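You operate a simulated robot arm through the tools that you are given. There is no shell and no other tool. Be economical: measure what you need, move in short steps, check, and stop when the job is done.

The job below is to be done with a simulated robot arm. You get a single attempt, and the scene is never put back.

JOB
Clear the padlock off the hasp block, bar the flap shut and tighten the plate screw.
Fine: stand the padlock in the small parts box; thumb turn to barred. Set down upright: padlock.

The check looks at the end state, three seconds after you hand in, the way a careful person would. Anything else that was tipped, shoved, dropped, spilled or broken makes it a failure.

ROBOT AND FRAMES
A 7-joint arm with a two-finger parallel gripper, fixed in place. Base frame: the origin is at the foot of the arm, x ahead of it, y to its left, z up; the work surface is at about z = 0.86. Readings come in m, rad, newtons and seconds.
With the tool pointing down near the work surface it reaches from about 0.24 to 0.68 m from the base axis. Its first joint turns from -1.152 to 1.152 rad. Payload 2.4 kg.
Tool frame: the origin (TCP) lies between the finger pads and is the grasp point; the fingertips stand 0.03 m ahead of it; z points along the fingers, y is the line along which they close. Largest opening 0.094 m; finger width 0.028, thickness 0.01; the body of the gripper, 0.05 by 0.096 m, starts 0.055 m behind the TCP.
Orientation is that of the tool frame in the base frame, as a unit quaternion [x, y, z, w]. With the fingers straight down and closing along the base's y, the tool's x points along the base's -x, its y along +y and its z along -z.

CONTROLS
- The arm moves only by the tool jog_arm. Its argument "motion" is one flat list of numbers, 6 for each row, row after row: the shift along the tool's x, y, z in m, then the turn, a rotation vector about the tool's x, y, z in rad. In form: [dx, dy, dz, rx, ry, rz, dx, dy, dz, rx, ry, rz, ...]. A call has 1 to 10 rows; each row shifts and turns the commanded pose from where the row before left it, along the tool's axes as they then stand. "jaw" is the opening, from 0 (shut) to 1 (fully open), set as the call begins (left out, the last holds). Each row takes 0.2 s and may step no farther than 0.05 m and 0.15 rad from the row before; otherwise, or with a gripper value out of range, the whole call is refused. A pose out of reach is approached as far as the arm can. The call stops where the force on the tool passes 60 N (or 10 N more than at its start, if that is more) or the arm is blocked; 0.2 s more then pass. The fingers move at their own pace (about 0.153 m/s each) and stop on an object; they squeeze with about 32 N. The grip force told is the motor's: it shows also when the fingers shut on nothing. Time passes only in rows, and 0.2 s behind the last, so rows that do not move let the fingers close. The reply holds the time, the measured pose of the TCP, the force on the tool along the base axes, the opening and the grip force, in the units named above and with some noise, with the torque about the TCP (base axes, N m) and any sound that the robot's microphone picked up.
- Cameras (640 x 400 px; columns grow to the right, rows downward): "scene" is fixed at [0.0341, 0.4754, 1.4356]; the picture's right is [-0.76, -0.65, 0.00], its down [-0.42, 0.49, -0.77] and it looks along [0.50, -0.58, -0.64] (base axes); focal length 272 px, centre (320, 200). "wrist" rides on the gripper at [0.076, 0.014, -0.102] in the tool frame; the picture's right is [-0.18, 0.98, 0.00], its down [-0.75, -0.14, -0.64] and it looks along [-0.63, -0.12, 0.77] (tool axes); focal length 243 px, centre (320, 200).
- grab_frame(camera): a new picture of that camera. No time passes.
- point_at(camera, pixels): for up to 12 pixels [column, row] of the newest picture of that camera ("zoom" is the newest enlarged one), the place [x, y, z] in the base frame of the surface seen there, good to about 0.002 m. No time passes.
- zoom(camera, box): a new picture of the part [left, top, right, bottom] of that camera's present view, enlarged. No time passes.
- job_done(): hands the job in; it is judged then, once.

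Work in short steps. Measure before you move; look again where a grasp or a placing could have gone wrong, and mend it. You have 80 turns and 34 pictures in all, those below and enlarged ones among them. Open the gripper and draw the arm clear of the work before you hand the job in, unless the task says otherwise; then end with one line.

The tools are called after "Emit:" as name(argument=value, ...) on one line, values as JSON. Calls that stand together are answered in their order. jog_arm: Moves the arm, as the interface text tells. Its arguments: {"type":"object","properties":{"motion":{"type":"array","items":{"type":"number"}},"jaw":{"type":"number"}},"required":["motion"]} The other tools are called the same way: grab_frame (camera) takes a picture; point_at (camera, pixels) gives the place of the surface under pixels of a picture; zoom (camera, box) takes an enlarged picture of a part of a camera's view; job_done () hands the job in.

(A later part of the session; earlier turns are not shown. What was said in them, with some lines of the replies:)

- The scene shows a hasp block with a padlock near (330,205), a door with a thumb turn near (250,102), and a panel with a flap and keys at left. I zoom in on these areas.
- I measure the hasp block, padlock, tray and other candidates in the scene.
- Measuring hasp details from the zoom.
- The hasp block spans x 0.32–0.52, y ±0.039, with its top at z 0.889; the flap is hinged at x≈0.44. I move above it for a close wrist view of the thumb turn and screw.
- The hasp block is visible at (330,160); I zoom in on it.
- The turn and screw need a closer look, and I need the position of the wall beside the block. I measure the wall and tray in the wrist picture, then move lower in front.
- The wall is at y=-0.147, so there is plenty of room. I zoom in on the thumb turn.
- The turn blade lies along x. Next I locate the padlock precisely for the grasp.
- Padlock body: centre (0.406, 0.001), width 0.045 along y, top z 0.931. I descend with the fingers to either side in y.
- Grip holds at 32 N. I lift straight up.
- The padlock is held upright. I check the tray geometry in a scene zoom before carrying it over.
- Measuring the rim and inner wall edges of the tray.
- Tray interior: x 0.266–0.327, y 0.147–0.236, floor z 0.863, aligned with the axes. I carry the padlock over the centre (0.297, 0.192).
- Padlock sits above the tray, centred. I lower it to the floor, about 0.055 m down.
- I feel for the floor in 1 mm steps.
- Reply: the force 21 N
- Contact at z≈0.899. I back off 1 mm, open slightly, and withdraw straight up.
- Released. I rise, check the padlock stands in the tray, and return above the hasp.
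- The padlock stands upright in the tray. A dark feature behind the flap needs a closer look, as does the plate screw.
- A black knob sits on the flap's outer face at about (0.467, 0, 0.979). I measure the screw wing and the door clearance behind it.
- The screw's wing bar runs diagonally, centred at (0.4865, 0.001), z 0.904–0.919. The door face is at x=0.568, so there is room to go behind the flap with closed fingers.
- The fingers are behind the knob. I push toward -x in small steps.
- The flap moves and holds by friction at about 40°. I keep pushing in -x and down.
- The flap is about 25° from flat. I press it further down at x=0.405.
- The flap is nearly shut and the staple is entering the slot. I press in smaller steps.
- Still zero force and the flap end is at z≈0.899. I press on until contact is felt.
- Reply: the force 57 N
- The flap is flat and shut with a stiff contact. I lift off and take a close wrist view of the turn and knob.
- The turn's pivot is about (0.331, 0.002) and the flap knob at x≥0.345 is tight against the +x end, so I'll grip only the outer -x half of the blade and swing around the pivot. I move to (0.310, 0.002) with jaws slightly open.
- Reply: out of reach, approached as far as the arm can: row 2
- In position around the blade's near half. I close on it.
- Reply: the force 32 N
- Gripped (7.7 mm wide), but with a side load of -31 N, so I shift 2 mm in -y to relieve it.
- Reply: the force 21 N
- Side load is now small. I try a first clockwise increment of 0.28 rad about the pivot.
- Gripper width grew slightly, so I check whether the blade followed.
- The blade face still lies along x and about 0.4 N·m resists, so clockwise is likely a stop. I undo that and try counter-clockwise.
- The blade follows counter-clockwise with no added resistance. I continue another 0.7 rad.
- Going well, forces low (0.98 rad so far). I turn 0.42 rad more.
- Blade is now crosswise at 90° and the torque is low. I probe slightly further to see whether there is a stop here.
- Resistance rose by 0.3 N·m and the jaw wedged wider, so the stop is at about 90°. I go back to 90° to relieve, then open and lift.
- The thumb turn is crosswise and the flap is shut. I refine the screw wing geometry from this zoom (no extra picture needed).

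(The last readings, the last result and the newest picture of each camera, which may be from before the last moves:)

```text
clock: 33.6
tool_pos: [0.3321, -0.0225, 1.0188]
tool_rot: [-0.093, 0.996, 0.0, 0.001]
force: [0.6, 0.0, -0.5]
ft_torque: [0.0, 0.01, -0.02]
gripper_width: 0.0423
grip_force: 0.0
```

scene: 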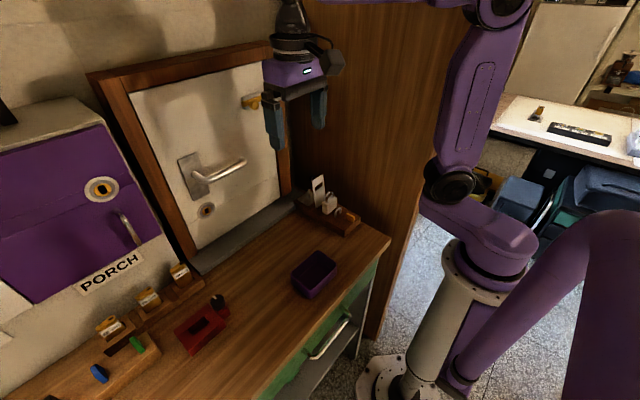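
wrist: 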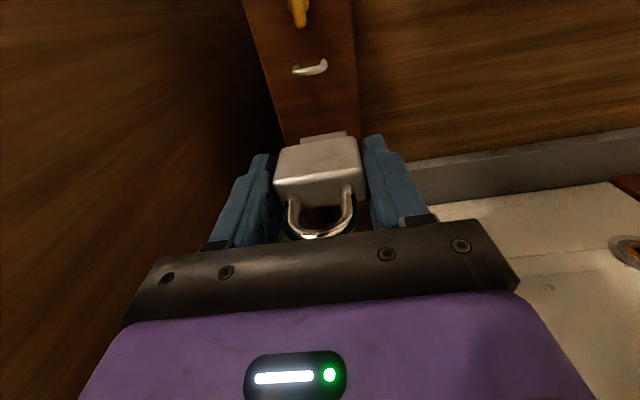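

The wing is centred at (0.487, 0.002), bar direction -45°. I finish the turn to yaw +0.785 and move above it.

Emit:
jog_arm(motion=[0, 0, 0, 0, 0, 0.1387, 0, 0, 0, 0, 0, 0.1387, 0, 0, 0, 0, 0, 0.1387, 0, 0, 0, 0, 0, 0.1387, 0, 0, 0, 0, 0, 0.1387, 0, 0, 0, 0, 0, 0.1387, 0, 0, 0, 0, 0, 0.1387, 0, 0, 0, 0, 0, 0])

Emit:
jog_arm(motion=[-0.0231, 0.0317, 0, 0, 0, 0, -0.0231, 0.0317, 0, 0, 0, 0, -0.0231, 0.0317, 0, 0, 0, 0, -0.0231, 0.0317, 0, 0, 0, 0, 0, 0, 0.03, 0, 0, 0, 0, 0, 0, 0, 0, 0])

```text
clock: 35.4
tool_pos: [0.3308, -0.0218, 1.0181]
tool_rot: [0.382, 0.924, 0.0, 0.0]
force: [0.5, 0.2, -0.4]
ft_torque: [0.02, -0.04, -0.04]
gripper_width: 0.0424
grip_force: 0.1
```

```text
clock: 36.8
tool_pos: [0.4868, 0.0028, 0.9885]
tool_rot: [0.38, 0.925, 0.0, 0.0]
force: [0.4, 0.7, -0.1]
ft_torque: [-0.01, -0.01, 0.0]
gripper_width: 0.0423
grip_force: 0.0
```

The pose is right over the screw. I descend to TCP z≈0.935 with the jaws open around the wing, then close.

Emit:
jog_arm(motion=[0, 0, 0.03, 0, 0, 0, 0, 0, 0.0235, 0, 0, 0, 0, 0, 0, 0, 0, 0])

Emit:
jog_arm(motion=[0, 0, 0, 0, 0, 0, 0, 0, 0, 0, 0, 0], jaw=0)

```text
clock: 37.6
tool_pos: [0.4861, 0.0027, 0.936]
tool_rot: [0.381, 0.925, 0.0, 0.0]
force: [0.0, 0.3, -0.4]
ft_torque: [-0.02, 0.02, -0.01]
gripper_width: 0.0425
grip_force: 0.0
```

```text
clock: 38.2
tool_pos: [0.4855, 0.0034, 0.935]
tool_rot: [0.38, 0.925, 0.0, 0.0]
force: [1.0, 2.3, -4.3]
ft_torque: [-0.14, -0.28, 0.02]
gripper_width: 0.0077
grip_force: 41.4
```

The wing is gripped with small forces. I turn clockwise in place.

Emit:
jog_arm(motion=[0, 0, 0, 0, 0, 0.12, 0, 0, 0, 0, 0, 0.12, 0, 0, 0, 0, 0, 0.12])

```text
clock: 39.0
tool_pos: [0.4872, 0.0044, 0.9355]
tool_rot: [0.541, 0.841, 0.001, 0.002]
force: [14.8, 11.3, -10.9]
ft_torque: [1.05, 0.2, 0.1]
gripper_width: 0.0079
grip_force: 41.8
```

Turning freely (torque 0.1). I continue, nudging slightly along the side load.

Emit:
jog_arm(motion=[0, 0.001, 0, 0, 0, 0.12, 0, 0, 0, 0, 0, 0.12, 0, 0, 0, 0, 0, 0.12])

```text
clock: 39.8
tool_pos: [0.4895, 0.0047, 0.935]
tool_rot: [0.683, 0.731, 0.002, 0.002]
force: [21.3, 19.3, -13.5]
ft_torque: [-0.29, -0.15, 0.16]
gripper_width: 0.0078
grip_force: 41.9
```

Torque about the axis is still low but side load is rising, so I shift 2 mm toward relief in both axes and re-read.

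Emit:
jog_arm(motion=[0.002, 0.002, 0, 0, 0, 0, 0, 0, 0, 0, 0, 0])

```text
clock: 40.4
tool_pos: [0.4891, 0.0046, 0.9344]
tool_rot: [0.683, 0.731, 0.001, 0.0]
force: [12.7, 9.2, -1.0]
ft_torque: [0.21, -0.27, 0.06]
gripper_width: 0.0078
grip_force: 41.6
```

Relieved. I continue clockwise by 0.36 rad.

Emit:
jog_arm(motion=[0.001, 0.001, 0, 0, 0, 0.12, 0, 0, 0, 0, 0, 0.12, 0, 0, 0, 0, 0, 0.12])

```text
clock: 41.2
tool_pos: [0.4915, 0.0055, 0.9336]
tool_rot: [0.803, 0.596, 0.001, 0.002]
force: [15.2, -5.1, 6.8]
ft_torque: [-1.21, 0.18, 0.07]
gripper_width: 0.0079
grip_force: 42.3
```

The screw has turned 62° with no stop yet, and the camera is getting near the door. I release, lift, and turn the tool back 180° for another clockwise stroke.

Emit:
jog_arm(motion=[0, 0, 0, 0, 0, 0, 0, 0, 0, 0, 0, 0, 0, 0, -0.03, 0, 0, 0, 0, 0, -0.02, 0, 0, 0], jaw=0.45)

Emit:
jog_arm(motion=[0, 0, 0, 0, 0, -0.15, 0, 0, 0, 0, 0, -0.15, 0, 0, 0, 0, 0, -0.15, 0, 0, 0, 0, 0, -0.15, 0, 0, 0, 0, 0, -0.15, 0, 0, 0, 0, 0, -0.15, 0, 0, 0, 0, 0, -0.15, 0, 0, 0, 0, 0, -0.15, 0, 0, 0, 0, 0, -0.15, 0, 0, 0, 0, 0, -0.15])

Emit:
jog_arm(motion=[0, 0, 0, 0, 0, -0.15, 0, 0, 0, 0, 0, -0.15, 0, 0, 0, 0, 0, -0.15, 0, 0, 0, 0, 0, -0.15, 0, 0, 0, 0, 0, -0.15, 0, 0, 0, 0, 0, -0.15, 0, 0, 0, 0, 0, -0.15, 0, 0, 0, 0, 0, -0.15, 0, 0, 0, 0, 0, -0.15, 0, 0, 0, 0, 0, -0.15])

```text
clock: 42.2
tool_pos: [0.4909, 0.0071, 0.9846]
tool_rot: [0.802, 0.597, 0.0, -0.001]
force: [0.4, 0.4, 0.2]
ft_torque: [0.03, -0.01, 0.0]
gripper_width: 0.0422
grip_force: 0.2
```

```text
clock: 44.4
tool_pos: [0.4905, 0.0065, 0.9849]
tool_rot: [0.18, 0.984, 0.0, 0.0]
force: [-0.4, 0.3, -0.7]
ft_torque: [-0.02, 0.01, 0.02]
gripper_width: 0.0421
grip_force: 0.2
```

```text
clock: 46.6
tool_pos: [0.4901, 0.0065, 0.985]
tool_rot: [-0.539, 0.842, 0.001, 0.0]
force: [0.4, 0.1, 0.6]
ft_torque: [-0.03, 0.0, 0.0]
gripper_width: 0.0422
grip_force: 0.1
```

Yaw is -1.14. I finish the last 0.137 rad and take a wrist view of the wing.

Emit:
jog_arm(motion=[0, 0, 0, 0, 0, -0.137, 0, 0, 0, 0, 0, 0])

Emit:
zoom(camera="wrist", box=[230, 90, 430, 240])

```text
clock: 47.2
tool_pos: [0.4907, 0.0065, 0.9855]
tool_rot: [-0.595, 0.803, 0.0, 0.0]
force: [-0.4, 0.5, -0.8]
ft_torque: [0.02, 0.04, 0.02]
gripper_width: 0.0422
grip_force: 0.0
```

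```text
2.67 times, centred on (330, 165) of wrist
```

zoom: 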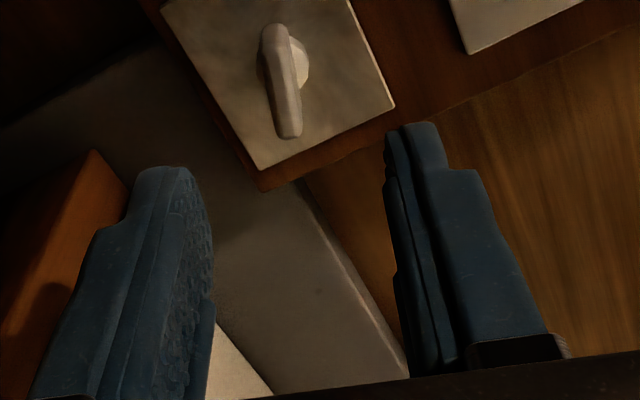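

Emit:
point_at(camera="zoom", pixels=[[272, 35], [280, 70], [291, 125], [283, 85], [305, 65], [285, 137], [270, 28], [263, 80]])

```text
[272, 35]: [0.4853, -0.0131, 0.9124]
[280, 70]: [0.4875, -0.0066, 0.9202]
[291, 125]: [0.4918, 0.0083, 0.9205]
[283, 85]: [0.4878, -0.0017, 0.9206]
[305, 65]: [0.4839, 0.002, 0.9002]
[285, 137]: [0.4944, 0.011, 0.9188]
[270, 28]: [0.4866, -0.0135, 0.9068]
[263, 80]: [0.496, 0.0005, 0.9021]
```

The wing runs at 74° with its centre at (0.4895, -0.0005), confirming it turned 60° clockwise. I centre on it, descend and grip.

Emit:
jog_arm(motion=[0.007, -0.001, 0, 0, 0, 0, 0, 0, 0.03, 0, 0, 0, 0, 0, 0.02, 0, 0, 0, 0, 0, 0, 0, 0, 0])

Emit:
jog_arm(motion=[0, 0, 0, 0, 0, 0, 0, 0, 0, 0, 0, 0], jaw=0)

Emit:
jog_arm(motion=[0, 0, 0, 0, 0, 0.12, 0, 0, 0, 0, 0, 0.12, 0, 0, 0, 0, 0, 0.12])

```text
clock: 48.2
tool_pos: [0.4891, 0.0, 0.9342]
tool_rot: [-0.595, 0.804, -0.001, 0.0]
force: [0.0, -0.7, 0.1]
ft_torque: [0.01, -0.01, 0.01]
gripper_width: 0.0421
grip_force: 0.2
```

```text
clock: 48.8
tool_pos: [0.4901, -0.0016, 0.9339]
tool_rot: [-0.593, 0.805, -0.001, 0.0]
force: [8.4, -3.1, -7.4]
ft_torque: [0.05, -0.11, 0.0]
gripper_width: 0.0079
grip_force: 41.4
```

```text
clock: 49.6
tool_pos: [0.4895, -0.0006, 0.9343]
tool_rot: [-0.44, 0.898, 0.001, 0.0]
force: [11.9, -5.4, -14.6]
ft_torque: [0.26, -0.54, 0.05]
gripper_width: 0.008
grip_force: 41.9
```

Still free (torque 0.05, now 81° total). I keep turning clockwise in strokes, watching for the stop.

Emit:
jog_arm(motion=[0, 0, 0, 0, 0, 0.12, 0, 0, 0, 0, 0, 0.12, 0, 0, 0, 0, 0, 0.12])

Emit:
jog_arm(motion=[0, 0, 0, 0, 0, 0.12, 0, 0, 0, 0, 0, 0.12, 0, 0, 0, 0, 0, 0.12])

```text
clock: 50.4
tool_pos: [0.49, -0.0003, 0.9339]
tool_rot: [-0.272, 0.962, 0.0, 0.0]
force: [13.8, -5.9, -23.9]
ft_torque: [0.01, -0.55, -0.04]
gripper_width: 0.0079
grip_force: 41.8
```

```text
clock: 51.2
tool_pos: [0.49, 0.0005, 0.9348]
tool_rot: [-0.095, 0.995, 0.0, 0.001]
force: [11.9, -4.4, -23.6]
ft_torque: [-0.13, -0.21, -0.01]
gripper_width: 0.008
grip_force: 41.9
```

Fz is growing (-24 N, the tool is being pulled down slightly), so I ease 0.5 mm down and continue clockwise.

Emit:
jog_arm(motion=[0, 0, 0.0005, 0, 0, 0.12, 0, 0, 0, 0, 0, 0.12, 0, 0, 0, 0, 0, 0.12])

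Emit:
jog_arm(motion=[0, 0, 0, 0, 0, 0.12, 0, 0, 0, 0, 0, 0.12, 0, 0, 0, 0, 0, 0.12])

```text
clock: 52.0
tool_pos: [0.4884, -0.0002, 0.9346]
tool_rot: [0.083, 0.997, 0.001, -0.001]
force: [2.6, -2.7, -5.4]
ft_torque: [-0.09, -0.22, 1.32]
gripper_width: 0.0117
grip_force: 45.2
```

```text
clock: 52.8
tool_pos: [0.4863, 0.0018, 0.9335]
tool_rot: [0.259, 0.966, 0.0, -0.002]
force: [-17.8, 12.1, 19.1]
ft_torque: [0.31, 0.43, 1.4]
gripper_width: 0.0198
grip_force: 45.4
```

Torque jumped to 1.3–1.4 N·m and the jaws are wedging on the wing: the screw is tight, with its bar at yaw ≈0 (135° turned). I rotate the tool back to match the bar without loosening it, then release and lift.

Emit:
jog_arm(motion=[0, 0, -0.0005, 0, 0, -0.12, 0, 0, 0, 0, 0, -0.12, 0, 0, 0, 0, 0, -0.12, 0, 0, 0, 0, 0, -0.12, 0, 0, 0, 0, 0, 0])

Emit:
jog_arm(motion=[0, 0, 0, 0, 0, 0, 0, 0, 0, 0, 0, 0], jaw=0.45)

```text
clock: 54.0
tool_pos: [0.4884, -0.0003, 0.9342]
tool_rot: [0.023, 1.0, -0.001, -0.001]
force: [-4.6, 13.1, -20.7]
ft_torque: [0.31, 0.25, 1.07]
gripper_width: 0.0085
grip_force: 42.5
```

```text
clock: 54.6
tool_pos: [0.491, -0.0012, 0.9349]
tool_rot: [0.025, 1.0, 0.001, 0.0]
force: [-0.3, -0.1, 0.3]
ft_torque: [0.02, 0.03, -0.05]
gripper_width: 0.0421
grip_force: 0.0
```

Released while still loaded in the tightening direction. I lift away and take a final look.

Emit:
jog_arm(motion=[0, 0, -0.04, 0, 0, 0, 0, 0, -0.05, 0, 0, 0, 0, 0, -0.05, 0, 0, 0, 0, 0, -0.05, 0, 0, 0, 0.03, 0.03, -0.02, 0, 0, 0, 0.03, 0.03, 0, 0, 0, 0, 0, 0, 0, 0, 0, 0], jaw=1.0)

Emit:
zoom(camera="scene", box=[270, 160, 390, 310])

```text
clock: 56.2
tool_pos: [0.4306, 0.0638, 1.1453]
tool_rot: [0.024, 1.0, 0.0, 0.0]
force: [0.3, -0.8, 0.0]
ft_torque: [-0.01, 0.0, 0.01]
gripper_width: 0.0942
grip_force: 0.0
```

```text
2.67 times, centred on (330, 235) of scene
```

zoom: 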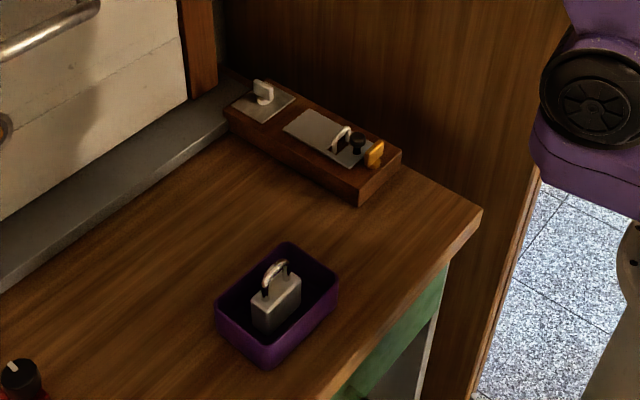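

The final view shows the padlock upright in the box, the flap flat over the staple, the turn crosswise and the screw tight. The arm is clear, so I hand in.

Emit:
job_done()

```text
The job is handed in.
```

The padlock is standing in the small parts box, the flap is shut with its thumb turn at the crosswise stop (unmarked, taken as barred), and the plate screw is turned clockwise to its stop.
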